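You operate a simulated robot arm through the tools that you are given. There is no shell and no other tool. Be economical: measure what you need, move in short steps, check, and stop when the job is done.

The job below is to be done with a simulated robot arm. You get a single attempt, and the scene is never put back.

## Task
Top up the tank to its yellow line from the watering can.
Fine: tank lamp off while pouring and on again after; lid shut, can back.
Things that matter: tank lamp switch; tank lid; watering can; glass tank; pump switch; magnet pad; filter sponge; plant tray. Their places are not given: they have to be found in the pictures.

It is judged by the outcome, as a careful person would: the job done as asked, and still so three seconds after it is handed in. It fails if anything else is knocked over, pushed out of place, dropped, spilled or broken. Lids that push on must go on centred and level and be pressed home; caps that screw on are set level and turned clockwise until they are tight.

## Robot
A 6-joint arm with a two-finger parallel gripper, fixed in place. Base frame: the origin is at the foot of the arm, x ahead of it, y to its left, z up. Lengths are in m, angles in degrees, forces in N, time in s.
With the tool pointing down near the work surface it reaches from about 0.18 to 0.76 m from the base axis. Its first joint turns from -166.0 to 166.0 degrees. Payload 3.91 kg.
Tool frame: the origin (TCP) lies between the finger pads and is the grasp point; the fingertips stand 0.03 m ahead of it; z points along the fingers, y is the line along which they close. The gripper opens to 0.11 m. The fingers are 0.02 m wide and 0.01 m thick; the gripper's body (0.048 by 0.112 m) begins 0.055 m behind the TCP.
Orientation is told as [roll, pitch, yaw] about the base's x, y, z axes, in that order, counted from this pose: with the fingers straight down and closing along the base's y, the tool's x points along the base's -x, its y along +y and its z along -z.

## Interface
- The arm moves only by the tool servo_tool. Its argument "series" is a list of rows, each an object (a shift or turn left out is 0, a gripper value left out holds the last) with "slide": the shift along the tool's x, y, z in m, a list of three; "rotation": the turn, a rotation vector about the tool's x, y, z in degrees, a list of three; "jaw": the closure, from 0 (fully open) to 1 (shut). In form: [{"slide": [tx, ty, tz], "rotation": [ax, ay, az], "jaw": jaw}, ...]. A call has 1 to 20 rows; each row is the pose to reach, as a shift and turn from the pose commanded when the call began, along the tool's axes at that moment. Rows are played at 5 a second. More than 0.05 m and 8.6 degrees between two rows, or a gripper value outside its range, and nothing of the call is played. Where a pose cannot be reached the arm comes as near as it can. A force on the tool above 90 N (or 10 N above the force at the start of the call, whichever is more), or a blocked arm, ends the call early, and 0.2 s more pass. The fingers move at their own pace (about 0.045 m/s each) and stop on an object; they squeeze with about 38 N. The grip force told is the motor's: it shows also when the fingers shut on nothing. Time passes only in rows, and 0.2 s behind the last, so rows that repeat a pose let the fingers close. It gives the time, the measured TCP pose, the force on the tool (base axes), the opening and the grip force at its end, in the units of the frame above (readings bear some noise).
- Cameras (640 x 400 px; columns grow to the right, rows downward): "scene" is fixed at [0.05, 0.6487, 1.8575]; the picture's right is [-0.83, -0.55, 0.00], its down [-0.51, 0.77, -0.39] and it looks along [0.22, -0.32, -0.92] (base axes); focal length 263 px, centre (320, 200). "wrist" rides on the gripper at [-0.036, 0, -0.057] in the tool frame; the picture's right is [0.00, -1.00, 0.00], its down [0.97, 0.00, -0.24] and it looks along [0.24, 0.00, 0.97] (tool axes); focal length 218 px, centre (320, 200).
- get_image(camera): a new picture of that camera. No time passes.
- slide_trunk(by): slides the trunk up (or, below 0, down) by that many m; the arm rides with it, the base frame stays. It gives what a move gives, with no picture.
- probe_pixels(camera, pixels): for up to 12 pixels [column, row] of the newest picture of that camera ("zoom" is the newest enlarged one), the place [x, y, z] in the base frame of the surface seen there, good to about 0.003 m. No time passes.
- close_up(camera, box): a new picture of the part [left, top, right, bottom] of that camera's present view, enlarged. No time passes.
- close_job(): hands the job in; it is judged then, once.

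Go step by step. Measure first, check grasps and placings, and put right what went wrong. The budget is 80 turns and 34 pictures, counting those below and the enlarged ones. Unless the task says otherwise, let go and move clear before handing in.

The tools are called after "Call:" as a command line: name --argument value ..., lists and objects as JSON in quotes. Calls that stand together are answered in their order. servo_tool: Moves the arm, as the interface text tells. Its arguments: {"type":"object","properties":{"series":{"type":"array"}},"required":["series"]} The other tools are called the same way: slide_trunk (by) slides the trunk up or down; get_image (camera) takes a picture; probe_pixels (camera, pixels) gives the place of the surface under pixels of a picture; close_up (camera, box) takes an enlarged picture of a part of a camera's view; close_job () hands the job in.

At the start:

```text
clock: 0.0
tcp_pos: [0.2592, 0.3009, 1.4185]
tool_rot: [0.2, 0.1, -0.1]
force: [0.7, -0.6, -0.4]
width: 0.1101
grasp_force: 0.0
trunk travel left (down, up): [-0.59, 0.0]
```

scene: 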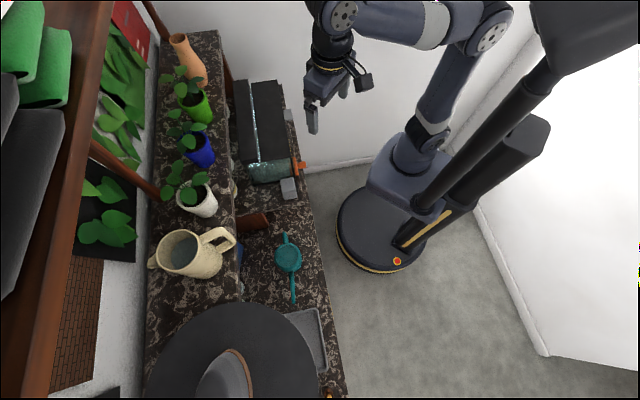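
wrist: 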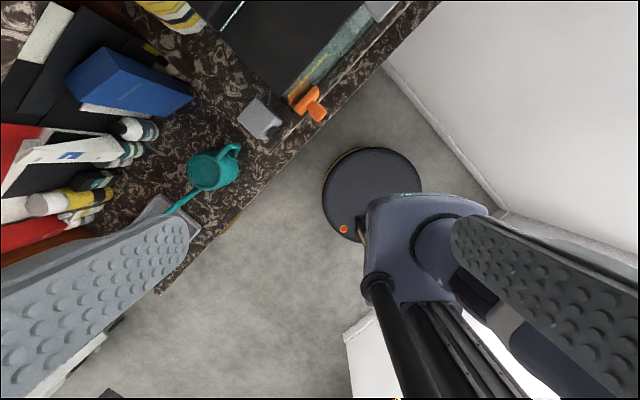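

The scene picture shows a dark-lidded tank near (265,125), a teal watering can near (288,258), and grey blocks near (288,188) and (287,115). I'll enlarge these areas before measuring anything.

Call:
close_up --camera "scene" --box '[220, 70, 330, 210]'

Call:
close_up --camera "scene" --box '[220, 200, 350, 400]'

Call:
close_up --camera "wrist" --box '[140, 0, 440, 230]'

```text
2.86 times, centred on (275, 140) of scene
```

zoom: 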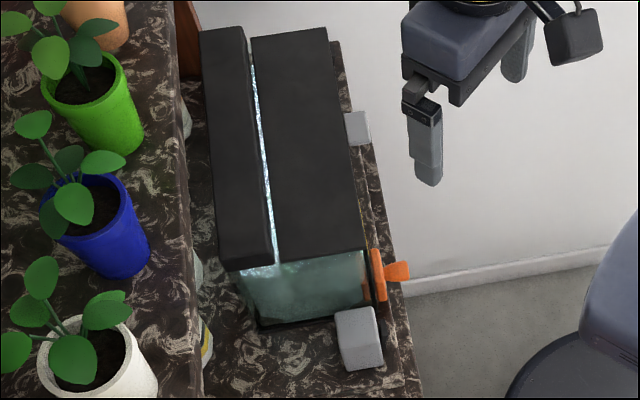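

```text
2.00 times, centred on (285, 300) of scene
```

zoom: 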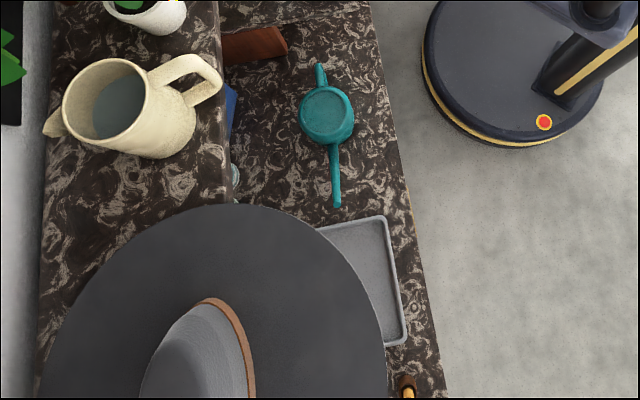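

```text
1.74 times, centred on (290, 115) of wrist
```

zoom: 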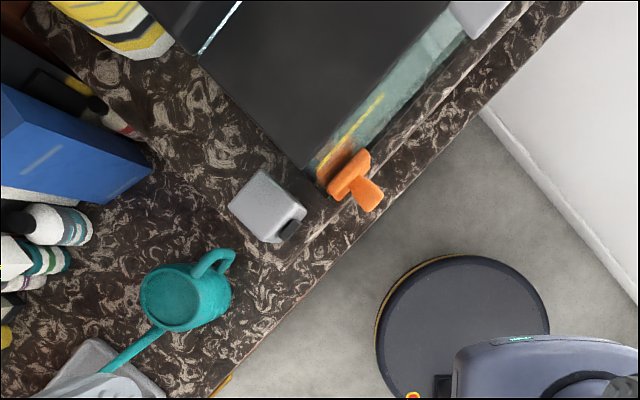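

The pictures show a tank with a back black strip and a front black panel, separated by a lit gap. An orange magnet pad sits on the front glass, and there are two grey boxes, one at each end. I'll probe positions.

Call:
get_image --camera "scene"

Call:
probe_pixels --camera "scene" --pixels '[[236, 82], [249, 161], [260, 82], [276, 80], [266, 160], [283, 156], [288, 184], [287, 115], [298, 167], [288, 258], [292, 298], [285, 238]]'

Call:
probe_pixels --camera "wrist" --pixels '[[205, 170], [232, 147], [172, 212], [262, 110], [275, 130], [316, 112], [305, 95], [380, 5], [300, 20], [330, 62], [218, 182], [190, 170]]'

```text
28 pictures are left
```

scene: 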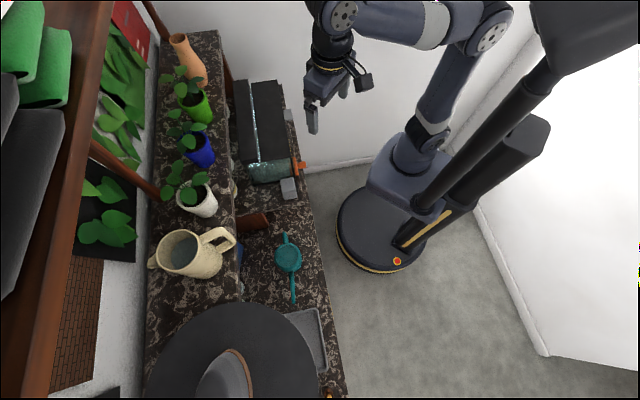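

```text
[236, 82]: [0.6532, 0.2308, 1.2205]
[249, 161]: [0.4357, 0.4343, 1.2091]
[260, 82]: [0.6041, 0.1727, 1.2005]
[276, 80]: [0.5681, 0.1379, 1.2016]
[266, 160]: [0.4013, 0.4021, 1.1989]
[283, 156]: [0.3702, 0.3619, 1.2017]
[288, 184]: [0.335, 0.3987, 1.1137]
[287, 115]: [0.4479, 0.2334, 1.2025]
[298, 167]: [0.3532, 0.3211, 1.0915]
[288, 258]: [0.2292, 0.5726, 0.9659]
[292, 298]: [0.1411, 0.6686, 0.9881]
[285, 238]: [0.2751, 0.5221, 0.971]
```

```text
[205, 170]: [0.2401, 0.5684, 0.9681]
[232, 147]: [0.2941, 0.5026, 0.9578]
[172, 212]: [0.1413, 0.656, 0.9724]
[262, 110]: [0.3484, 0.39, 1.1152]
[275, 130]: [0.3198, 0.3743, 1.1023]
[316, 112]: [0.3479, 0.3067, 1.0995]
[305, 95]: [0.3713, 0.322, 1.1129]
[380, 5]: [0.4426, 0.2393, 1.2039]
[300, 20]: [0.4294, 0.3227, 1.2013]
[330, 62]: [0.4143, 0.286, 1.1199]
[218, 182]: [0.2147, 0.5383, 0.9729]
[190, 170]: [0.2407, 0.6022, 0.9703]
```

The tank front faces the arm, with its normal at roughly 41° azimuth and its top at z≈1.20. I'll yaw the tool 41° and pull back to get a good wrist view of the front and the switches.

Call:
servo_tool --series '[{"slide": [0.0, -0.02, 0], "rotation": [0, 0, -8.2], "jaw": 0}, {"slide": [0.01, -0.04, 0], "rotation": [0, 0, -16.4]}, {"slide": [0.02, -0.06, 0], "rotation": [0, 0, -24.6]}, {"slide": [0.03, -0.08, 0], "rotation": [0, 0, -32.8]}, {"slide": [0.03, -0.1, 0], "rotation": [0, 0, -41]}]'

```text
clock: 1.2
tcp_pos: [0.2282, 0.202, 1.4193]
tool_rot: [0.0, -0.1, 41.1]
force: [0.0, 0.2, 0.8]
width: 0.1102
grasp_force: 0.0
trunk travel left (down, up): [-0.59, 0.0]
```

Yaw is now 41°. Next I'll tilt the tool forward by about 55° so the camera looks at the tank front.

Call:
servo_tool --series '[{"slide": [0.01, 0, 0], "rotation": [0, -8.5, 0]}, {"slide": [0.02, 0, 0], "rotation": [0, -17, 0]}, {"slide": [0.03, 0, 0], "rotation": [0, -25.5, 0]}, {"slide": [0.04, 0, 0], "rotation": [0, -34, 0]}, {"slide": [0.04, 0, 0], "rotation": [0, -42.5, 0]}, {"slide": [0.04, 0, 0], "rotation": [0, -50, 0]}]'

Call:
get_image --camera "wrist"

```text
clock: 2.6
tcp_pos: [0.1989, 0.1746, 1.4187]
tool_rot: [0.2, -50.2, 40.9]
force: [-0.7, -0.1, 0.2]
width: 0.1101
grasp_force: 0.1
trunk travel left (down, up): [-0.59, 0.0]
```

```text
27 pictures are left
```

wrist: 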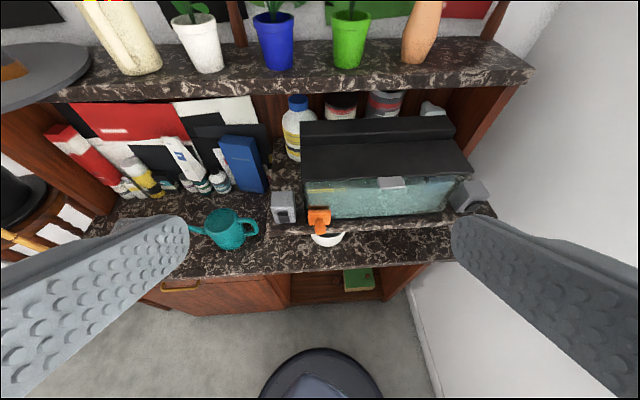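

This view works well: switch boxes at (283,207) and (467,195), a pale tab on the lid's front edge at (390,182), and the orange magnet pad at (319,217). I'll enlarge it.

Call:
close_up --camera "wrist" --box '[260, 100, 510, 256]'

Call:
close_up --camera "wrist" --box '[260, 160, 360, 256]'

Call:
close_up --camera "wrist" --box '[370, 130, 500, 230]'

```text
2.56 times, centred on (385, 178) of wrist
```

zoom: 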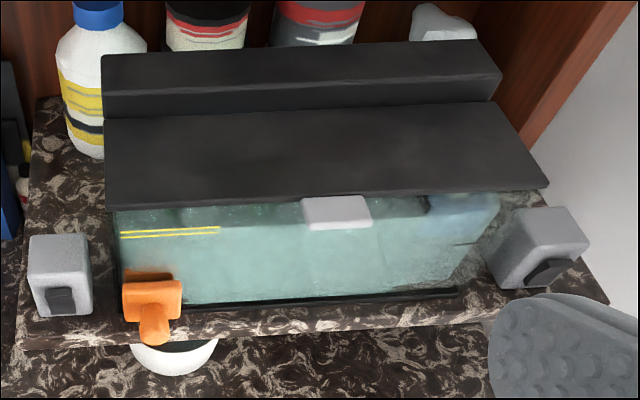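

```text
4.17 times, centred on (310, 208) of wrist
```

zoom: 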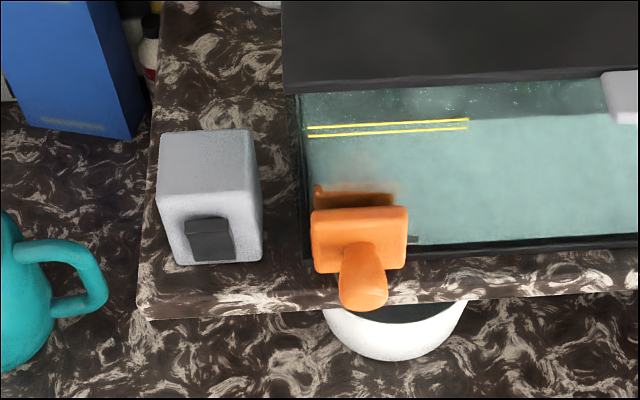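

```text
4.00 times, centred on (435, 180) of wrist
```

zoom: 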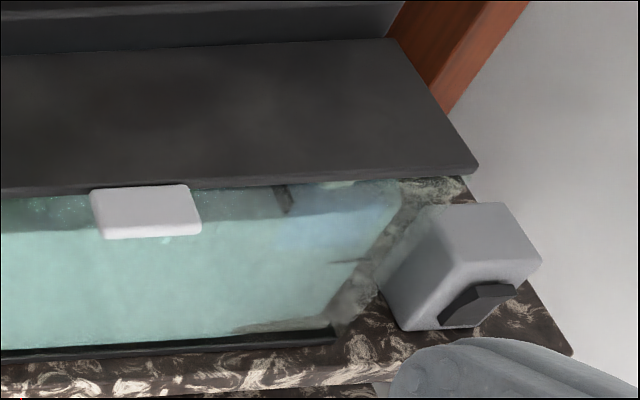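

The lid has a grey tab on its front edge, and each box has a dark rocker on its front. I'll measure the key features before moving closer to tell lamp switch from pump switch.

Call:
probe_pixels --camera "wrist" --pixels '[[283, 197], [283, 216], [390, 179], [390, 187], [466, 187], [474, 205], [303, 178], [473, 171], [303, 147], [453, 138], [301, 125], [446, 120]]'

Call:
probe_pixels --camera "wrist" --pixels '[[223, 218], [240, 219], [255, 229], [195, 229], [225, 245], [325, 228], [350, 232], [372, 190], [345, 189], [325, 191], [280, 228], [318, 225]]'

Call:
close_up --camera "wrist" --box '[180, 190, 280, 256]'

```text
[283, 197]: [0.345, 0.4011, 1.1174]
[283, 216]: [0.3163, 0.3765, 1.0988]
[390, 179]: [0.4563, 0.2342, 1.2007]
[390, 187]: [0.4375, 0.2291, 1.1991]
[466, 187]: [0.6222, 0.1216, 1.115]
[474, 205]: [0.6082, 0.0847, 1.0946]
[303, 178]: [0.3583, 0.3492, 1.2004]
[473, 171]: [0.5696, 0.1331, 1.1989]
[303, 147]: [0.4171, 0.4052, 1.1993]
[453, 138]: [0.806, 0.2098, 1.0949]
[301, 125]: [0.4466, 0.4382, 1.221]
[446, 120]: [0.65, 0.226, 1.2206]
```

```text
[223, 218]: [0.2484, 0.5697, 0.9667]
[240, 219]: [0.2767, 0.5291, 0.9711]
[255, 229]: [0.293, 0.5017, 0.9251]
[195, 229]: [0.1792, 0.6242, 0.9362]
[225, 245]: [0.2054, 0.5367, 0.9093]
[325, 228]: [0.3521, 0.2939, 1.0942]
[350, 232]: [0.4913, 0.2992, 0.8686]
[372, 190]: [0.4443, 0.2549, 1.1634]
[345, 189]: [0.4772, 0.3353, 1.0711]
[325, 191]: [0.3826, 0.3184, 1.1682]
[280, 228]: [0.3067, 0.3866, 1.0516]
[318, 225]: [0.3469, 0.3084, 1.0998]
```

```text
6.06 times, centred on (230, 223) of wrist
```

zoom: 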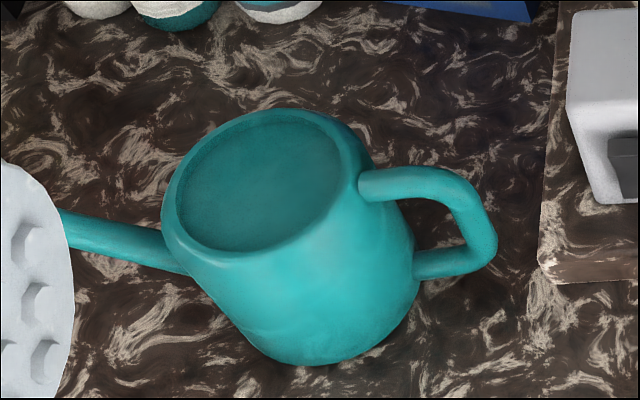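

The can has its rim near (0.24,0.567,0.967), its handle toward the tank and its spout pointing away. The switch boxes stand on a plinth at z≈1.05. I'll lower the trunk and tilt for a flatter look at the switches and any cables.

Call:
slide_trunk --by -0.15

Call:
servo_tool --series '[{"rotation": [0, -8.3, 0]}, {"rotation": [0, -16.6, 0]}, {"rotation": [0, -25, 0]}]'

Call:
get_image --camera "wrist"

```text
clock: 4.3
tcp_pos: [0.1993, 0.1756, 1.2697]
tool_rot: [0.0, -50.1, 41.0]
force: [-0.2, 0.0, -0.4]
width: 0.1098
grasp_force: 0.1
trunk travel left (down, up): [-0.44, 0.15]
```

```text
clock: 5.2
tcp_pos: [0.1987, 0.1748, 1.2702]
tool_rot: [0.4, -75.2, 40.6]
force: [-0.8, -0.2, 0.1]
width: 0.1101
grasp_force: 0.1
trunk travel left (down, up): [-0.44, 0.15]
```

```text
22 pictures are left
```

wrist: 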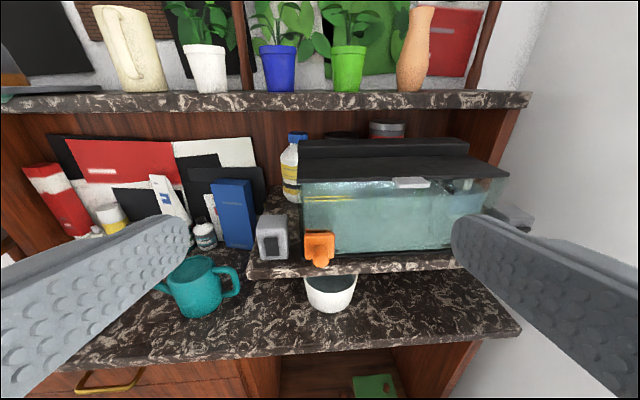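

The tank front is now visible face-on. I'll enlarge the tank and both switches.

Call:
close_up --camera "wrist" --box '[245, 125, 405, 275]'

Call:
close_up --camera "wrist" --box '[390, 130, 550, 250]'

```text
2.67 times, centred on (325, 200) of wrist
```

zoom: 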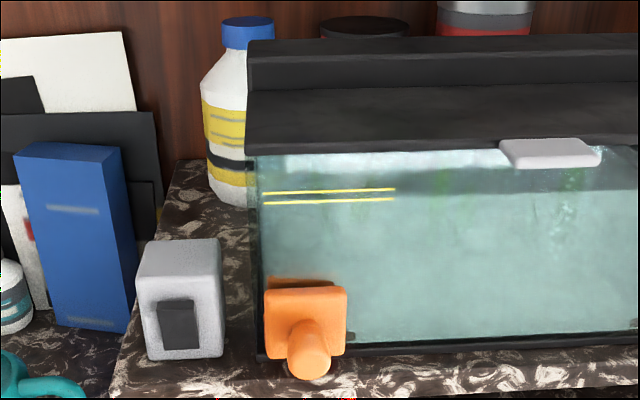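

```text
3.33 times, centred on (470, 190) of wrist
```

zoom: 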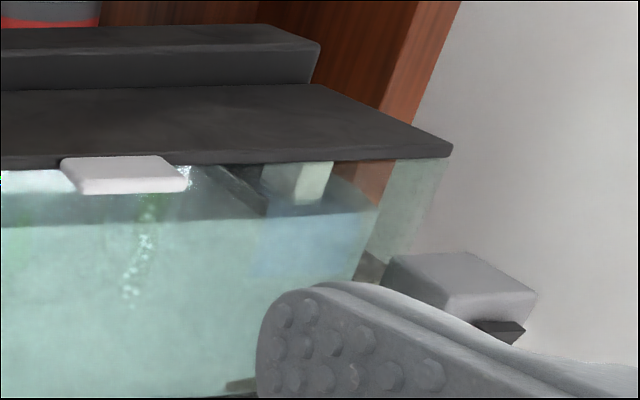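

Yellow double marking is at wrist about (325,197). The filter and bubbles are at the right end, so the left switch is probably the lamp. I'll probe the left rocker's geometry and the front glass.

Call:
probe_pixels --camera "wrist" --pixels '[[272, 239], [272, 243], [272, 247], [272, 252], [272, 255], [262, 247], [281, 240], [284, 250], [264, 236], [322, 196], [322, 200], [348, 196]]'

Call:
probe_pixels --camera "wrist" --pixels '[[410, 182], [396, 182], [426, 182], [410, 178], [410, 186], [330, 265], [319, 265], [319, 245], [340, 284], [203, 262], [236, 272], [330, 150]]'

```text
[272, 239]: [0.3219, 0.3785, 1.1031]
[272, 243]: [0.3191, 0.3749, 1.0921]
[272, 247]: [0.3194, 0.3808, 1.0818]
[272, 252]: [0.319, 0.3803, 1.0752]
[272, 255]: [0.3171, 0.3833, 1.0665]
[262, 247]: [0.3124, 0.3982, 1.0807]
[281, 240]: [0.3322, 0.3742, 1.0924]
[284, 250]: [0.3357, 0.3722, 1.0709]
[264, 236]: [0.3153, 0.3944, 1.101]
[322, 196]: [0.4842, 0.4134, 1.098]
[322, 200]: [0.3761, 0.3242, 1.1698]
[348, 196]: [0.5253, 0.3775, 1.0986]
```

```text
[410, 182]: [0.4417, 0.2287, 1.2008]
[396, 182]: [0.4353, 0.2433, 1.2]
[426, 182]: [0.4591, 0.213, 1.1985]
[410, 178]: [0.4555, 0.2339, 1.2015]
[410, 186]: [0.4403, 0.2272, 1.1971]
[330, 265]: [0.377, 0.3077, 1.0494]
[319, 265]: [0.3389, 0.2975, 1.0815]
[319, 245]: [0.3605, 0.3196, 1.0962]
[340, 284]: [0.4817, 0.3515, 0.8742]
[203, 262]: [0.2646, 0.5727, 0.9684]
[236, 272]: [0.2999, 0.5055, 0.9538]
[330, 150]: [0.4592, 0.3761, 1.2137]
```

The left rocker spans z 1.066–1.103 at about (0.319,0.379) and faces the arm. I'll lower the trunk, level the tool, close the jaws and line up in front of it for a close look.

Call:
slide_trunk --by -0.13

Call:
servo_tool --series '[{"slide": [0, 0.025, 0], "rotation": [0, -7.5, 0], "jaw": 1}, {"slide": [0, 0.05, 0.0], "rotation": [0, -15, 0]}, {"slide": [-0.005, 0.075, 0.02], "rotation": [0, -15, 0]}, {"slide": [-0.01, 0.075, 0.04], "rotation": [0, -15, 0]}, {"slide": [-0.01, 0.075, 0.04], "rotation": [0, -15, 0]}, {"slide": [-0.01, 0.075, 0.04], "rotation": [0, -15, 0]}]'

Call:
close_up --camera "wrist" --box '[220, 80, 460, 230]'

```text
clock: 6.7
tcp_pos: [0.1994, 0.1761, 1.1379]
tool_rot: [0.2, -75.1, 40.9]
force: [0.7, -0.8, -0.9]
width: 0.1099
grasp_force: 0.1
trunk travel left (down, up): [-0.31, 0.28]
```

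```text
clock: 8.1
tcp_pos: [0.1804, 0.2591, 1.1392]
tool_rot: [143.8, -89.9, -102.8]
force: [0.2, 0.7, -0.1]
width: 0.0001
grasp_force: 14.1
trunk travel left (down, up): [-0.31, 0.28]
```

```text
2.67 times, centred on (340, 155) of wrist
```

zoom: 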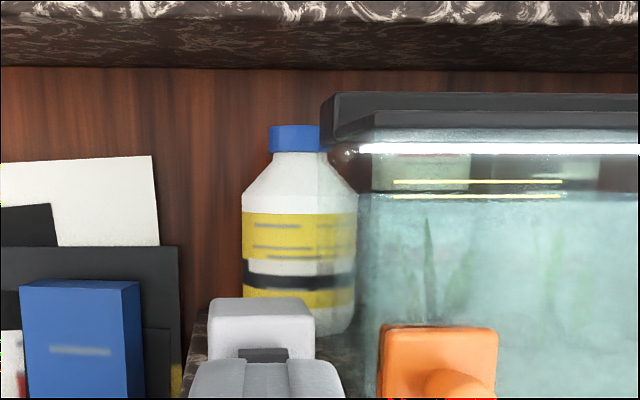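

The lit lamp strip is visible under the hood, at zoom y≈148. The yellow marking is two lines about 6 mm apart (z≈1.167 and 1.173). I'll zoom on the water level against them.

Call:
close_up --camera "wrist" --box '[350, 130, 450, 170]'

Call:
probe_pixels --camera "zoom" --pixels '[[300, 165], [300, 230]]'

```text
6.40 times, centred on (400, 150) of wrist
```

zoom: 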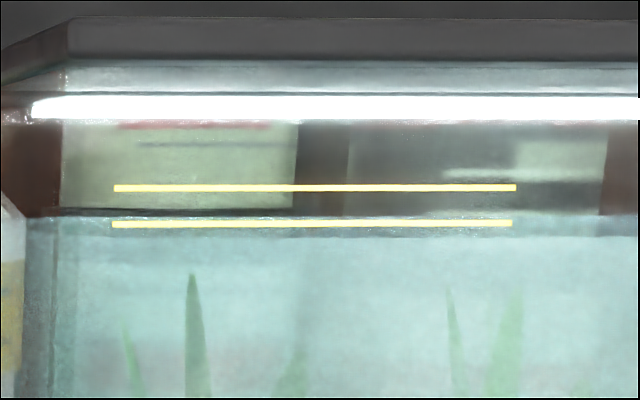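

```text
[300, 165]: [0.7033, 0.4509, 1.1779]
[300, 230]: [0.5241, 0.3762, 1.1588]
```

The front waterline (zoom y≈237) sits just below the lower yellow line (y 224), so it needs about 5 mm more to land between the lines. I'll open the jaws for a clear look at the rocker tilt.

Call:
servo_tool --series '[{"slide": [0.01, 0, 0.02], "jaw": 0}, {"slide": [0.02, 0, 0.04]}, {"slide": [0.02, 0, 0.05]}, {"slide": [0.02, 0, 0.05]}, {"slide": [0.02, 0, 0.05]}, {"slide": [0.02, 0, 0.05]}]'

Call:
close_up --camera "wrist" --box '[260, 140, 380, 270]'

```text
clock: 9.5
tcp_pos: [0.2199, 0.2931, 1.1194]
tool_rot: [147.6, -89.9, -106.5]
force: [0.2, 0.2, -0.1]
width: 0.1103
grasp_force: 0.1
trunk travel left (down, up): [-0.31, 0.28]
```

```text
3.08 times, centred on (320, 205) of wrist
```

zoom: 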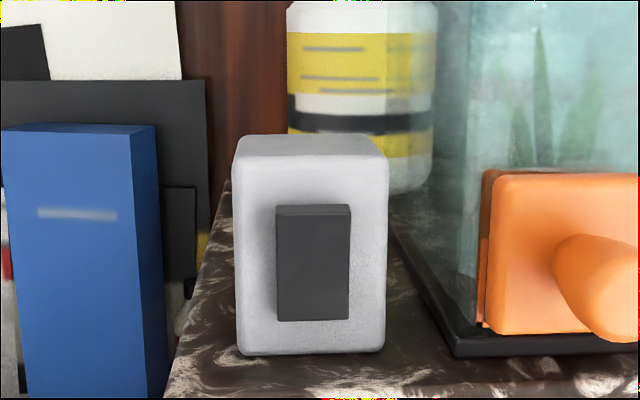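

The rocker's top edge stands proud, so the bottom half is pressed now. I'll close the fingers and push gently on the upper half at z≈1.096.

Call:
servo_tool --series '[{"slide": [0.01, 0.002, 0.0], "jaw": 1}, {"slide": [0.0235, 0.002, 0.02]}, {"slide": [0.0235, 0.002, 0.04]}, {"slide": [0.0235, 0.002, 0.06]}, {"slide": [0.0235, 0.002, 0.075]}, {"slide": [0.0235, 0.002, 0.085]}, {"slide": [0.0235, 0.002, 0.092]}, {"slide": [0.0235, 0.002, 0.097]}]'

```text
clock: 11.3
tcp_pos: [0.2899, 0.3567, 1.0961]
tool_rot: [120.7, -89.9, -79.6]
force: [-0.6, 0.1, -0.1]
width: 0.0
grasp_force: 37.8
trunk travel left (down, up): [-0.31, 0.28]
```

There's no contact yet, with the tip at u≈0.483. I'll continue in 2 mm steps.

Call:
servo_tool --series '[{"slide": [0, 0, 0.003]}, {"slide": [0, 0, 0.006]}, {"slide": [0, 0, 0.008]}, {"slide": [0, 0, 0.01]}]'

```text
clock: 12.3
tcp_pos: [0.2933, 0.3605, 1.0972]
tool_rot: [165.5, -89.8, -124.3]
force: [-48.9, -41.7, -8.6]
width: 0.0
grasp_force: 37.8
trunk travel left (down, up): [-0.31, 0.28]
```

Contact force reached about 64 N with the tip at u≈0.488. I'll back off and check the lamp and rocker.

Call:
servo_tool --series '[{"slide": [0, 0, -0.01]}, {"slide": [0, 0, -0.04], "jaw": 0}, {"slide": [-0.02, 0, -0.08]}, {"slide": [-0.03, 0, -0.1]}, {"slide": [-0.03, 0, -0.1]}, {"slide": [-0.03, 0, -0.1]}]'

Call:
get_image --camera "wrist"

```text
clock: 13.7
tcp_pos: [0.2232, 0.2972, 1.1254]
tool_rot: [142.6, -89.9, -101.6]
force: [-0.6, 0.3, -0.2]
width: 0.1045
grasp_force: 0.0
trunk travel left (down, up): [-0.31, 0.28]
```

```text
16 pictures are left
```

wrist: 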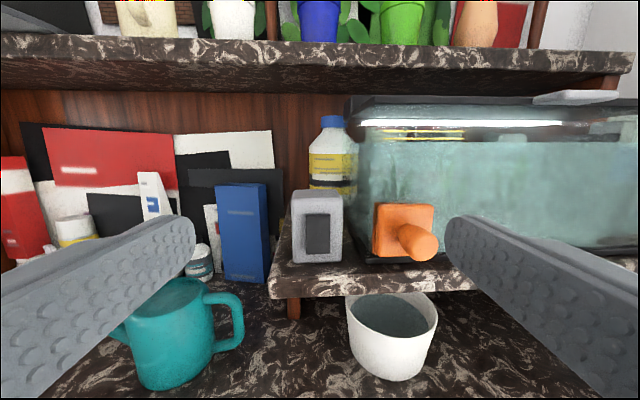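

The lamp strip is still bright at (460,123). I'll zoom on the rocker to see whether it flipped.

Call:
close_up --camera "wrist" --box '[280, 100, 440, 270]'

```text
2.35 times, centred on (360, 185) of wrist
```

zoom: 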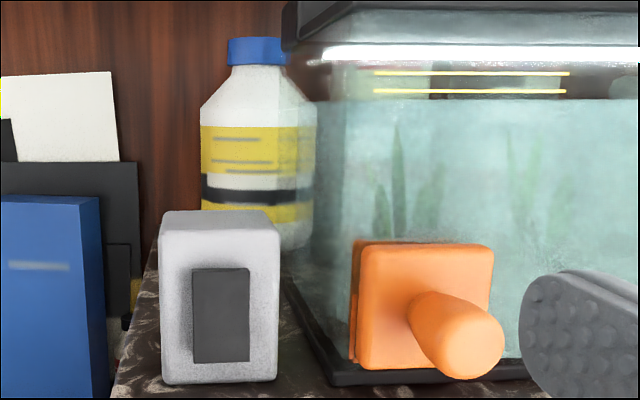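

The rocker now looks flush at its top, so it seems to have flipped, but the lamp is still on. The left switch may be the pump. I'll move across to inspect the right switch and check for bubbles.

Call:
servo_tool --series '[{"slide": [-0.005, -0.045, -0.01]}, {"slide": [-0.01, -0.09, -0.02]}, {"slide": [-0.015, -0.135, -0.03]}, {"slide": [-0.02, -0.18, -0.03]}, {"slide": [-0.025, -0.225, -0.03]}, {"slide": [-0.03, -0.27, -0.03]}, {"slide": [-0.03, -0.3, -0.03]}, {"slide": [-0.03, -0.3, -0.03]}]'

Call:
get_image --camera "wrist"

```text
clock: 14.9
tcp_pos: [0.2101, 0.2576, 1.1555]
tool_rot: [-155.0, -87.6, -132.9]
force: [-1.0, -0.1, -0.8]
width: 0.1098
grasp_force: 0.1
out of reach, approached as far as the arm can: row 3
trunk travel left (down, up): [-0.31, 0.28]
stopped in row 5: the arm was blocked; the commanded pose is now the measured one
```

```text
14 pictures are left
```

wrist: 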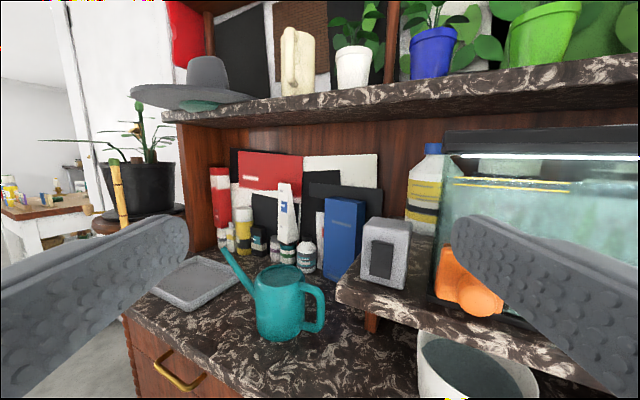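

The arm blocked near a wrist singularity, and the heading is now about 72°. I'll tip the tool back down to get out of that configuration.

Call:
servo_tool --series '[{"slide": [0, 0, -0.01], "rotation": [0, 8.5, 0]}, {"slide": [0, 0, -0.02], "rotation": [0, 17, 0]}, {"slide": [0, 0, -0.02], "rotation": [0, 25.5, 0]}, {"slide": [0, 0, -0.02], "rotation": [0, 34, 0]}, {"slide": [0, 0, -0.02], "rotation": [0, 42, 0]}]'

```text
clock: 16.1
tcp_pos: [0.2048, 0.2384, 1.1558]
tool_rot: [-1.4, -50.0, 73.1]
force: [-0.5, -0.6, -0.7]
width: 0.1099
grasp_force: 0.0
trunk travel left (down, up): [-0.31, 0.28]
```

The heading is 73° and the pitch −50°. I'll swing to heading 25° while moving across to about (0.32,0.02).

Call:
servo_tool --series '[{"slide": [0.0187, -0.03, -0.0223], "rotation": [6.13, 0, 5.14]}, {"slide": [0.0375, -0.06, -0.0447], "rotation": [12.26, 0, 10.28]}, {"slide": [0.056, -0.09, -0.067], "rotation": [18.4, 0, 15.4]}, {"slide": [0.075, -0.12, -0.0893], "rotation": [24.5, 0, 20.6]}, {"slide": [0.094, -0.15, -0.1117], "rotation": [30.6, 0, 25.7]}, {"slide": [0.1125, -0.179, -0.134], "rotation": [36.8, 0, 30.9]}]'

```text
clock: 16.7
tcp_pos: [0.1997, 0.2123, 1.1494]
tool_rot: [0.5, -48.7, 71.2]
force: [0.7, 0.4, 0.0]
width: 0.1102
grasp_force: 0.2
trunk travel left (down, up): [-0.31, 0.28]
stopped in row 3: the arm was blocked; the commanded pose is now the measured one
```

It blocked again although the reach should be fine. I'll look at the scene to see what the arm is up against.

Call:
get_image --camera "scene"

```text
13 pictures are left
```

scene: 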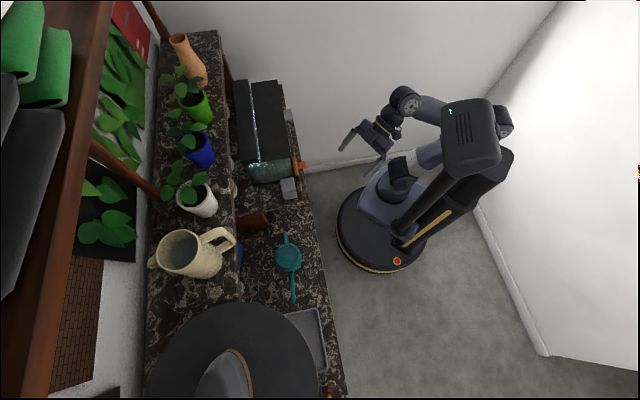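

The arm is folded tightly, with its elbow by the torso, because the TCP radius is small. I'll extend outward and up first, then turn.

Call:
servo_tool --series '[{"slide": [-0.029, -0.01, 0.0074]}, {"slide": [-0.058, -0.02, 0.015]}, {"slide": [-0.0857, -0.028, 0.0223]}]'

Call:
slide_trunk --by 0.15

```text
clock: 17.5
tcp_pos: [0.2482, 0.2727, 1.1998]
tool_rot: [0.4, -48.7, 71.2]
force: [-0.6, -0.2, 0.2]
width: 0.1102
grasp_force: 0.0
trunk travel left (down, up): [-0.31, 0.28]
```

```text
clock: 19.3
tcp_pos: [0.2489, 0.272, 1.3495]
tool_rot: [0.4, -48.8, 71.2]
force: [0.1, 0.5, -0.2]
width: 0.1102
grasp_force: 0.0
trunk travel left (down, up): [-0.46, 0.13]
```

The TCP is now clear and high, at z 1.35. I'll swing azimuth and heading together to about (0.37,0.03), heading 26°.

Call:
servo_tool --series '[{"slide": [0.0178, -0.0273, -0.0203], "rotation": [4.9, 0, 4.3]}, {"slide": [0.0355, -0.0546, -0.0406], "rotation": [9.7, 0, 8.5]}, {"slide": [0.0533, -0.0819, -0.0609], "rotation": [14.6, 0, 12.8]}, {"slide": [0.071, -0.1091, -0.0811], "rotation": [19.4, 0, 17]}, {"slide": [0.0888, -0.1364, -0.1014], "rotation": [24.3, 0, 21.3]}, {"slide": [0.1066, -0.1637, -0.1217], "rotation": [29.1, 0, 25.5]}, {"slide": [0.1243, -0.191, -0.142], "rotation": [34, 0, 29.8]}, {"slide": [0.1243, -0.191, -0.142], "rotation": [34, 0, 29.8]}]'

```text
clock: 21.1
tcp_pos: [0.3708, 0.032, 1.3526]
tool_rot: [0.2, -48.4, 25.9]
force: [0.5, 1.0, -0.4]
width: 0.1098
grasp_force: 0.1
trunk travel left (down, up): [-0.46, 0.13]
```

The swing worked. I'll lower the trunk and pitch up for a view of the right switch and the tank.

Call:
slide_trunk --by -0.12

Call:
servo_tool --series '[{"rotation": [0, -8, 0]}, {"rotation": [0, -16, 0]}, {"rotation": [0, -22, 0]}, {"rotation": [0, -22, 0]}]'

Call:
get_image --camera "wrist"

```text
clock: 22.6
tcp_pos: [0.371, 0.032, 1.2323]
tool_rot: [0.2, -48.5, 26.1]
force: [0.0, 0.2, 0.0]
width: 0.11
grasp_force: 0.0
trunk travel left (down, up): [-0.34, 0.25]
```

```text
clock: 23.6
tcp_pos: [0.3875, 0.024, 1.2185]
tool_rot: [6.7, -68.5, 20.1]
force: [-0.2, 0.0, 0.5]
width: 0.11
grasp_force: 0.1
trunk travel left (down, up): [-0.34, 0.25]
```

```text
12 pictures are left
```

wrist: 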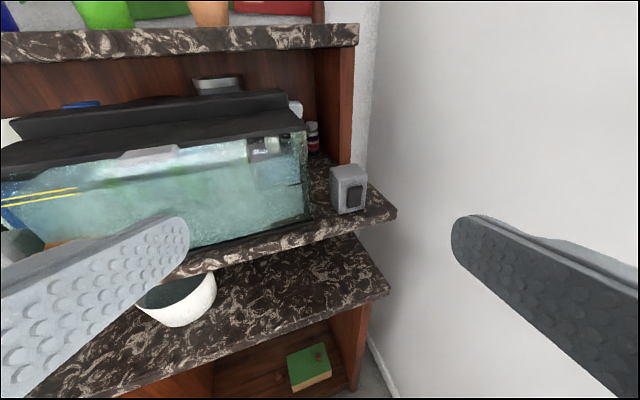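

The right switch is at (350,190) and the lamp is still lit. I'll zoom to see bubbles and the rocker, and probe.

Call:
close_up --camera "wrist" --box '[200, 110, 400, 235]'

Call:
probe_pixels --camera "wrist" --pixels '[[354, 188], [354, 194], [354, 201], [350, 196], [359, 194], [339, 195], [341, 208], [347, 172], [332, 170], [364, 177], [345, 211], [364, 204]]'

```text
3.20 times, centred on (300, 172) of wrist
```

zoom: 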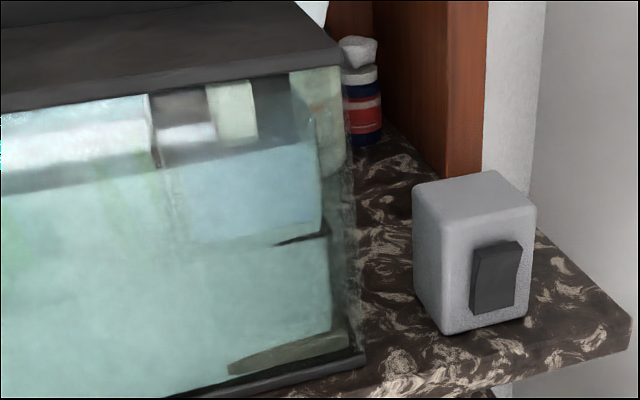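

```text
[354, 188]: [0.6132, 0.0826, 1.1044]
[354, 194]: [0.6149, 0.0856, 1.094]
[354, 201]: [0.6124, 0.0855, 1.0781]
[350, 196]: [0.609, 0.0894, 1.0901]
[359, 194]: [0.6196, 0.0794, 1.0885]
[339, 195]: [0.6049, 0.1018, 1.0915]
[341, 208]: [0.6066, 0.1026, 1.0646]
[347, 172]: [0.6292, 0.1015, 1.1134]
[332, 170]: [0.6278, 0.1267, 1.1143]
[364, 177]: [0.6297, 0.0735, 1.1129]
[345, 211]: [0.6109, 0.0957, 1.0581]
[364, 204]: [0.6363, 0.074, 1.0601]
```

No bubbles are visible now, so the left switch was the pump and must be turned back on later. The right one is the lamp: rocker at (0.6145,0.0845,1.086), top half proud. I'll approach it with heading 41° and the fingers closed.

Call:
servo_tool --series '[{"slide": [0.002, -0.016, 0.036], "rotation": [-2.8, 2.1, -1], "jaw": 1}, {"slide": [0.004, -0.032, 0.072], "rotation": [-5.6, 4.2, -2]}, {"slide": [0.006, -0.048, 0.107], "rotation": [-8.5, 6.3, -3]}, {"slide": [0.009, -0.064, 0.143], "rotation": [-11.3, 8.4, -4]}, {"slide": [0.0108, -0.0806, 0.179], "rotation": [-14.1, 10.5, -5]}, {"slide": [0.0108, -0.0806, 0.179], "rotation": [-14.1, 10.5, -5]}]'

```text
clock: 25.0
tcp_pos: [0.5552, 0.031, 1.1581]
tool_rot: [3.0, -60.2, 38.6]
force: [-0.3, 0.9, 0.4]
width: 0.0
grasp_force: 13.6
trunk travel left (down, up): [-0.34, 0.25]
```

The TCP is placed well. I'll drop to press height, then advance to just before contact.

Call:
servo_tool --series '[{"slide": [0.024, 0.001, 0.0137]}, {"slide": [0.0477, 0.001, 0.0273]}, {"slide": [0.0377, 0.001, 0.0447]}, {"slide": [0.0297, 0.001, 0.0585]}, {"slide": [0.0277, 0.001, 0.062]}]'

```text
clock: 26.2
tcp_pos: [0.5843, 0.0606, 1.107]
tool_rot: [2.9, -60.2, 38.5]
force: [0.3, 0.3, -0.2]
width: 0.0
grasp_force: 37.8
trunk travel left (down, up): [-0.34, 0.25]
```

No contact yet. I'll lower 4 mm and press forward in small steps.

Call:
servo_tool --series '[{"slide": [0.0035, 0, 0.002]}, {"slide": [0.002, 0, 0.0046]}, {"slide": [0.0005, 0, 0.0072]}, {"slide": [-0.001, 0, 0.0098]}, {"slide": [-0.002, 0, 0.0115]}, {"slide": [-0.003, 0, 0.0133]}]'

```text
clock: 27.6
tcp_pos: [0.5886, 0.0645, 1.102]
tool_rot: [3.0, -60.1, 38.5]
force: [-40.2, -27.7, -5.8]
width: 0.0
grasp_force: 37.8
trunk travel left (down, up): [-0.34, 0.25]
```

The press reached about 49 N, much like the left one. I'll back off and check the lamp.

Call:
servo_tool --series '[{"slide": [0.01, 0, -0.0174]}, {"slide": [0.02, 0, -0.0434]}, {"slide": [-0.01, 0, -0.0734]}, {"slide": [-0.04, 0, -0.1]}, {"slide": [-0.06, 0, -0.13]}]'

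Call:
get_image --camera "wrist"

```text
clock: 28.8
tcp_pos: [0.5344, 0.0135, 1.2194]
tool_rot: [3.2, -60.1, 38.5]
force: [0.2, 1.0, -0.9]
width: 0.0
grasp_force: 37.1
trunk travel left (down, up): [-0.34, 0.25]
```

```text
10 pictures are left
```

wrist: 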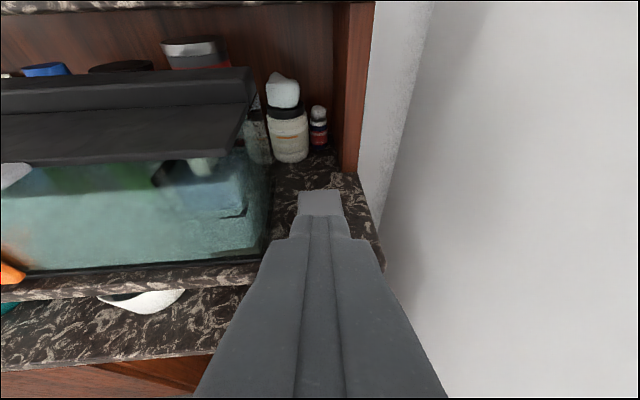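

The tank interior is clearly dimmer, with no bright strip, so the lamp is off. Before opening the lid I'll probe the shelf overhead, the lid edges and the tab.

Call:
probe_pixels --camera "scene" --pixels '[[232, 100], [238, 150], [228, 60], [225, 100], [252, 110], [258, 110], [246, 110], [284, 110], [254, 140]]'

Call:
probe_pixels --camera "wrist" --pixels '[[200, 158], [150, 162], [60, 163], [230, 105], [150, 105], [235, 85], [230, 6], [300, 6], [15, 172], [200, 175], [170, 188], [235, 160]]'

```text
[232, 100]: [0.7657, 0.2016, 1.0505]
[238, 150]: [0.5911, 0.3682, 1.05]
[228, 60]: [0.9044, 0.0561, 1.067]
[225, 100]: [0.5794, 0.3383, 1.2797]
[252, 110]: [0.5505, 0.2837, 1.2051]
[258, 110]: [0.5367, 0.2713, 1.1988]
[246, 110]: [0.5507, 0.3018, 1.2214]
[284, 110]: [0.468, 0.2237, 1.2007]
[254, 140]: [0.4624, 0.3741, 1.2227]
```

```text
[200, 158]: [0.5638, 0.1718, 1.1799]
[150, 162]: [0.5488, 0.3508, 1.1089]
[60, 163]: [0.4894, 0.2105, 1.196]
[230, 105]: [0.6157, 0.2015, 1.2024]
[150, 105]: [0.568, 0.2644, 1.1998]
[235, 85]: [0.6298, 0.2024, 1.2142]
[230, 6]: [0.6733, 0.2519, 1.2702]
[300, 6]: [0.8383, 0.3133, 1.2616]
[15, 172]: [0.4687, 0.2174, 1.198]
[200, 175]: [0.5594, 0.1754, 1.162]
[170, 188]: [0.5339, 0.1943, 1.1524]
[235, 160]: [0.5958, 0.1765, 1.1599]
```

The shelf edge is at u≈0.66, and the lid runs from u 0.50 to 0.607, hinged by the hood. That leaves room for it to swing upright to z≈1.33. I'll move in front of the tab with closed, level fingers just below it.

Call:
servo_tool --series '[{"slide": [0.008, 0.044, 0.0056], "rotation": [0, -5.4, 0]}, {"slide": [0.016, 0.088, 0.011], "rotation": [0, -10.8, 0]}, {"slide": [0.025, 0.132, 0.017], "rotation": [0, -16.2, 0]}, {"slide": [0.033, 0.176, 0.022], "rotation": [0, -21.6, 0]}, {"slide": [0.041, 0.2194, 0.028], "rotation": [0, -27, 0]}, {"slide": [0.041, 0.2194, 0.028], "rotation": [0, -27, 0]}]'

```text
clock: 30.2
tcp_pos: [0.3899, 0.1822, 1.1795]
tool_rot: [28.2, -86.9, 12.8]
force: [0.5, 0.6, -0.9]
width: 0.0
grasp_force: 37.6
trunk travel left (down, up): [-0.34, 0.25]
```

The heading is 41° and I'm aligned with the tab at v −0.118. I'll dip slightly, slide under the tab and lift the first 30°.

Call:
servo_tool --series '[{"slide": [0.008, -0.002, 0]}, {"slide": [0.008, -0.002, 0.025]}, {"slide": [0.008, -0.002, 0.046]}, {"slide": [-0.004, -0.002, 0.047]}, {"slide": [-0.014, -0.002, 0.048]}, {"slide": [-0.028, -0.002, 0.05]}, {"slide": [-0.0425, -0.002, 0.055]}, {"slide": [-0.061, -0.002, 0.063]}]'

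Call:
get_image --camera "wrist"

```text
clock: 32.0
tcp_pos: [0.4419, 0.221, 1.2344]
tool_rot: [28.2, -86.8, 13.0]
force: [0.1, -0.7, 0.6]
width: 0.0
grasp_force: 37.4
trunk travel left (down, up): [-0.34, 0.25]
```

```text
9 pictures are left
```

wrist: 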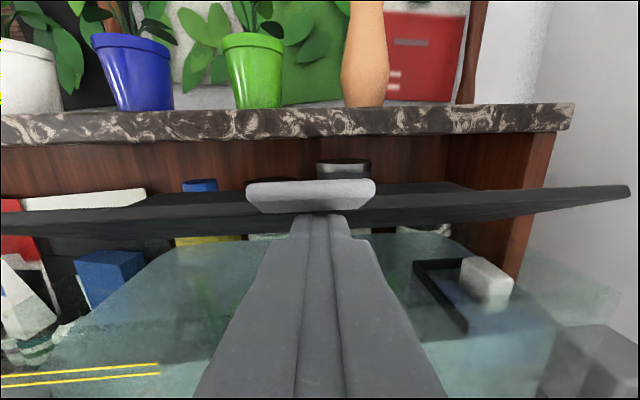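

The lid is riding level on the fingers. I'll continue the arc toward vertical.

Call:
servo_tool --series '[{"slide": [-0.018, 0, 0.013]}, {"slide": [-0.0346, 0, 0.0274]}, {"slide": [-0.045, 0, 0.044]}, {"slide": [-0.0536, 0, 0.0604]}, {"slide": [-0.058, 0, 0.074]}, {"slide": [-0.0606, 0, 0.0884]}]'

```text
clock: 33.4
tcp_pos: [0.5117, 0.2806, 1.2893]
tool_rot: [27.7, -86.7, 13.5]
force: [0.3, -0.4, 0.2]
width: 0.0001
grasp_force: 38.2
trunk travel left (down, up): [-0.34, 0.25]
```

There's no resistance and the tip is at u≈0.60. I'll push a little further, past vertical, in small steps.

Call:
servo_tool --series '[{"slide": [-0.001, 0, 0.006]}, {"slide": [-0.001, 0, 0.012]}, {"slide": [-0.001, 0, 0.018]}, {"slide": [-0.001, 0, 0.022]}]'

```text
clock: 34.2
tcp_pos: [0.5152, 0.2798, 1.2972]
tool_rot: [27.7, -87.4, 13.4]
force: [-125.5, -113.9, -21.4]
width: 0.0001
grasp_force: 37.9
trunk travel left (down, up): [-0.34, 0.25]
stopped in row 4: the force on the tool passed its limit (the readings are from after the stop); the commanded pose is now the measured one
```

It hit a hard stop at u≈0.602. I'll retreat and check that the lid stays open.

Call:
servo_tool --series '[{"slide": [0, 0, -0.015]}, {"slide": [0, 0, -0.04]}, {"slide": [0, 0, -0.08]}, {"slide": [0, 0, -0.12]}, {"slide": [0, 0, -0.13]}]'

Call:
get_image --camera "wrist"

```text
clock: 35.4
tcp_pos: [0.427, 0.2068, 1.2962]
tool_rot: [25.0, -86.6, 16.3]
force: [-0.8, -1.4, 0.7]
width: 0.0
grasp_force: 37.6
trunk travel left (down, up): [-0.34, 0.25]
```

```text
8 pictures are left
```

wrist: 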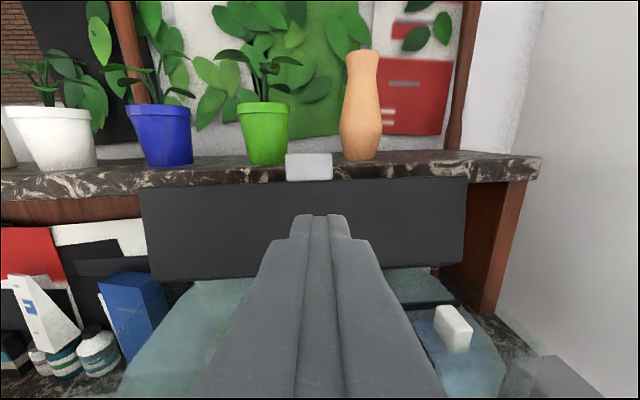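

The lid stands open by itself, with its tab at (309,167). I'll probe it, then go and press the pump switch's lower half to restore it on the way to the can.

Call:
probe_pixels --camera "wrist" --pixels '[[309, 158], [309, 167], [309, 176], [290, 167], [329, 167], [309, 190], [200, 200], [200, 265], [420, 200], [420, 260], [160, 270], [250, 150]]'

Call:
servo_tool --series '[{"slide": [0, 0, -0.04]}, {"slide": [0.01, 0.02, -0.075]}, {"slide": [0.05, 0.04, -0.075]}, {"slide": [0.08, 0.08, -0.075]}, {"slide": [0.11, 0.12, -0.075]}, {"slide": [0.14, 0.16, -0.075]}, {"slide": [0.175, 0.19, -0.075]}, {"slide": [0.205, 0.202, -0.075]}, {"slide": [0.205, 0.202, -0.075]}]'

```text
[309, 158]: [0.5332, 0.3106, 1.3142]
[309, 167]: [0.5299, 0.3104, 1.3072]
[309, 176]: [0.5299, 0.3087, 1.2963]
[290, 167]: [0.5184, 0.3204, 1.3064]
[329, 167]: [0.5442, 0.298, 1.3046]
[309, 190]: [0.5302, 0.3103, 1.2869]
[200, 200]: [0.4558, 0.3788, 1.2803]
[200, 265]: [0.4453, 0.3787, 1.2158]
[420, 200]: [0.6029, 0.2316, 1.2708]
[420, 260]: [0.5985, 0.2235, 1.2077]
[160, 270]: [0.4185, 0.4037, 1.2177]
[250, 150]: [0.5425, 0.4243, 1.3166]
```

```text
clock: 37.4
tcp_pos: [0.3079, 0.225, 1.1465]
tool_rot: [26.7, -87.0, 15.4]
force: [-0.7, -0.9, -0.1]
width: 0.0
grasp_force: 37.8
out of reach, approached as far as the arm can: row 5, 6, 7, 8, 9
trunk travel left (down, up): [-0.34, 0.25]
```

It ran out of reach at this height, so I'll lower the trunk and re-read the pose.

Call:
slide_trunk --by -0.07

Call:
servo_tool --series '[{"slide": [0, 0, 0]}, {"slide": [0, 0, 0]}]'

```text
clock: 38.5
tcp_pos: [0.3079, 0.2232, 1.0763]
tool_rot: [26.7, -86.9, 15.4]
force: [0.3, -0.6, -0.4]
width: 0.0
grasp_force: 38.2
trunk travel left (down, up): [-0.27, 0.32]
```

```text
clock: 39.1
tcp_pos: [0.308, 0.2226, 1.0768]
tool_rot: [26.7, -86.9, 15.3]
force: [0.3, -0.2, 0.9]
width: 0.0
grasp_force: 37.2
trunk travel left (down, up): [-0.27, 0.32]
```

The pose is settled at u 0.379, z 1.077. I'll slide sideways to the rocker, then advance to just short of contact.

Call:
servo_tool --series '[{"slide": [0, 0.04, 0]}, {"slide": [0, 0.08, 0]}, {"slide": [0.0025, 0.1105, 0]}, {"slide": [0.0025, 0.1105, 0.03]}, {"slide": [0.0025, 0.1105, 0.055]}, {"slide": [0.0025, 0.1105, 0.068]}, {"slide": [0.0025, 0.1105, 0.068]}]'

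```text
clock: 40.7
tcp_pos: [0.2842, 0.3514, 1.072]
tool_rot: [26.4, -86.8, 15.6]
force: [0.2, 0.0, 0.6]
width: 0.0
grasp_force: 38.1
out of reach, approached as far as the arm can: row 1
trunk travel left (down, up): [-0.27, 0.32]
```

I'm aligned (u 0.445, v 0.079, z 1.072). Now I'll press in small steps.

Call:
servo_tool --series '[{"slide": [0, 0, 0.005]}, {"slide": [0, 0, 0.009]}, {"slide": [0, 0, 0.012]}, {"slide": [0, 0, 0.015]}, {"slide": [0, 0, 0.018]}]'

```text
clock: 41.9
tcp_pos: [0.2927, 0.36, 1.0726]
tool_rot: [26.8, -86.9, 15.4]
force: [-41.9, -48.2, -17.4]
width: 0.0
grasp_force: 37.5
trunk travel left (down, up): [-0.27, 0.32]
```

The press reached about 66 N, so the lower half should be down again; I'll confirm later by picture. Now I'll back off, raise the trunk and turn the tool downward for the can.

Call:
servo_tool --series '[{"slide": [0, 0, -0.02]}, {"slide": [0, 0, -0.06]}, {"slide": [0, 0, -0.08]}]'

Call:
slide_trunk --by 0.2

Call:
servo_tool --series '[{"slide": [0, 0.0, 0], "rotation": [0, 8.5, 0], "jaw": 0}, {"rotation": [0, 17, 0]}, {"rotation": [0, 25.5, 0]}, {"rotation": [0, 34, 0]}, {"rotation": [0, 42.5, 0]}, {"rotation": [0, 51, 0]}, {"rotation": [0, 59.5, 0]}, {"rotation": [0, 68, 0]}, {"rotation": [0, 76.5, 0]}, {"rotation": [0, 85, 0]}, {"rotation": [0, 86.9, 0]}]'

```text
clock: 42.7
tcp_pos: [0.2385, 0.3098, 1.0772]
tool_rot: [27.4, -86.8, 14.7]
force: [0.0, 0.2, 0.5]
width: 0.0004
grasp_force: 37.8
trunk travel left (down, up): [-0.27, 0.32]
```

```text
clock: 44.9
tcp_pos: [0.2387, 0.3085, 1.2775]
tool_rot: [26.7, -86.8, 15.3]
force: [0.2, 1.2, 0.3]
width: 0.0001
grasp_force: 37.4
trunk travel left (down, up): [-0.47, 0.12]
```

```text
clock: 47.3
tcp_pos: [0.2382, 0.3097, 1.2779]
tool_rot: [1.4, -0.2, 42.0]
force: [0.0, 0.1, -0.5]
width: 0.11
grasp_force: 0.1
trunk travel left (down, up): [-0.47, 0.12]
```

The tool now points straight down with the jaws open. Before moving over the can I'll check the clearance to the jug handle and hat brim, and get better rim points.

Call:
probe_pixels --camera "scene" --pixels '[[233, 240], [222, 234], [180, 250], [240, 303], [215, 200], [288, 245], [276, 258], [300, 258], [288, 270], [286, 237], [293, 301], [241, 258]]'

```text
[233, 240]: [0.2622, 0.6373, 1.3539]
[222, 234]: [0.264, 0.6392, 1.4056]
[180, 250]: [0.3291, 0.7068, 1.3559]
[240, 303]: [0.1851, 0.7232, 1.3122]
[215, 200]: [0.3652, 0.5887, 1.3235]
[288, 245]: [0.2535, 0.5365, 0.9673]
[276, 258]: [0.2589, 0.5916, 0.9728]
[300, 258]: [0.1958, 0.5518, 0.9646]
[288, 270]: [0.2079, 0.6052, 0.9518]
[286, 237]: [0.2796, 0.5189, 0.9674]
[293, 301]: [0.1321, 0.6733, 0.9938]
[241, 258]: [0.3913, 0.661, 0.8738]
```

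The jug handle overhangs at (0.26,0.64), z 1.35–1.41, so I'll travel low. I'll drop the trunk first, then move over the can, turning the jaws to close across the spout–handle axis.

Call:
slide_trunk --by -0.17

Call:
servo_tool --series '[{"slide": [0, 0, 0], "rotation": [0, 0, 8], "jaw": 0}, {"slide": [0, 0, 0], "rotation": [0, 0, 16]}, {"slide": [-0.018, 0.022, 0], "rotation": [0, 0, 24]}, {"slide": [-0.037, 0.044, 0], "rotation": [0, 0, 32]}, {"slide": [-0.056, 0.066, 0], "rotation": [0, 0, 40]}, {"slide": [-0.075, 0.088, 0], "rotation": [0, 0, 48]}, {"slide": [-0.094, 0.111, 0], "rotation": [0, 0, 56]}, {"slide": [-0.112, 0.133, 0], "rotation": [0, 0, 64]}, {"slide": [-0.131, 0.155, 0], "rotation": [0, 0, 72]}, {"slide": [-0.15, 0.177, 0], "rotation": [0, 0, 80]}, {"slide": [-0.1687, 0.1993, 0], "rotation": [0, 0, 88]}, {"slide": [-0.1687, 0.1993, 0], "rotation": [0, 0, 88]}]'

Call:
get_image --camera "wrist"

```text
clock: 49.2
tcp_pos: [0.2391, 0.3091, 1.1068]
tool_rot: [1.5, -0.3, 42.0]
force: [0.6, 0.0, 0.0]
width: 0.1102
grasp_force: 0.0
trunk travel left (down, up): [-0.3, 0.29]
```

```text
clock: 51.8
tcp_pos: [0.2332, 0.5669, 1.0402]
tool_rot: [3.4, 2.7, -40.7]
force: [-0.1, 0.2, -0.1]
width: 0.1102
grasp_force: 0.0
out of reach, approached as far as the arm can: row 7, 8, 9, 10, 11, 12
trunk travel left (down, up): [-0.3, 0.29]
```

```text
7 pictures are left
```

wrist: 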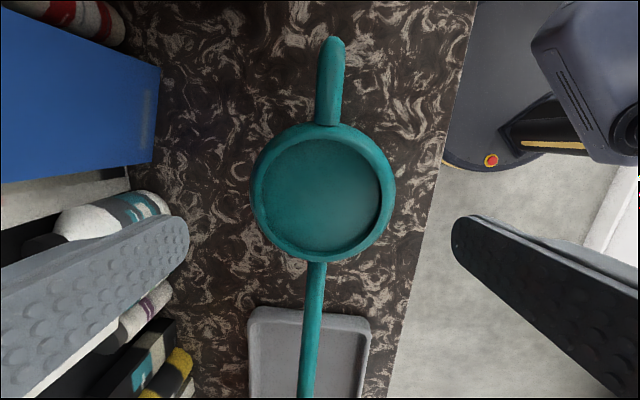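

The can is centred in view, with its rim from (252,195) to (396,195). Bottles on the left stay clear of the left finger. I'll probe the rim and obstacles exactly.

Call:
probe_pixels --camera "wrist" --pixels '[[257, 195], [391, 195], [325, 129], [325, 256], [325, 195], [335, 45], [310, 380], [235, 200], [165, 210], [150, 300], [157, 100], [318, 270]]'

```text
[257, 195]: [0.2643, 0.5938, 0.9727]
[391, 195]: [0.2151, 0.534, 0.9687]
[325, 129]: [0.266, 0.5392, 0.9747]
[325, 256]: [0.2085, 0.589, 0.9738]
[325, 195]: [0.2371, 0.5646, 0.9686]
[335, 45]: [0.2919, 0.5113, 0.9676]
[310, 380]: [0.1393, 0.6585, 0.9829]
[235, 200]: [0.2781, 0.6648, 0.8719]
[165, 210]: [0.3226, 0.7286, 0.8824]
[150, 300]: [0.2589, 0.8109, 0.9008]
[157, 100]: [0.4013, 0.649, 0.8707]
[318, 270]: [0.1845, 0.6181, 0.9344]
```

The can centre is at (0.2385,0.564), the rim is about 0.083 m across at z≈0.973, and it's nearly full. I'll step down a little first to confirm the commanded pose before the full descent.

Call:
servo_tool --series '[{"slide": [0, 0, 0.02]}, {"slide": [0, 0, 0.02]}]'

```text
clock: 52.4
tcp_pos: [0.2363, 0.565, 1.0214]
tool_rot: [3.6, 2.7, -40.6]
force: [-0.3, -0.4, 0.0]
width: 0.11
grasp_force: 0.1
trunk travel left (down, up): [-0.3, 0.29]
```

The commanded pose follows the measured one. I'll straighten the tool to yaw −45°, centre it and descend to z≈0.94, leaving the jaws open.

Call:
servo_tool --series '[{"slide": [-0.008, 0, 0.005], "rotation": [1.0, -4.4, 4.4]}, {"slide": [-0.0085, 0, 0.02], "rotation": [1.0, -4.4, 4.4]}, {"slide": [-0.0085, -0.0005, 0.04], "rotation": [1.0, -4.4, 4.4]}, {"slide": [-0.0085, -0.0005, 0.06], "rotation": [1.0, -4.4, 4.4]}, {"slide": [-0.0085, -0.0005, 0.078], "rotation": [1.0, -4.4, 4.4]}, {"slide": [-0.0085, -0.0005, 0.078], "rotation": [1.0, -4.4, 4.4]}]'

```text
clock: 53.8
tcp_pos: [0.2427, 0.5648, 0.9388]
tool_rot: [2.5, -1.5, -45.4]
force: [-0.5, 0.1, 0.3]
width: 0.1102
grasp_force: 0.1
trunk travel left (down, up): [-0.3, 0.29]
```

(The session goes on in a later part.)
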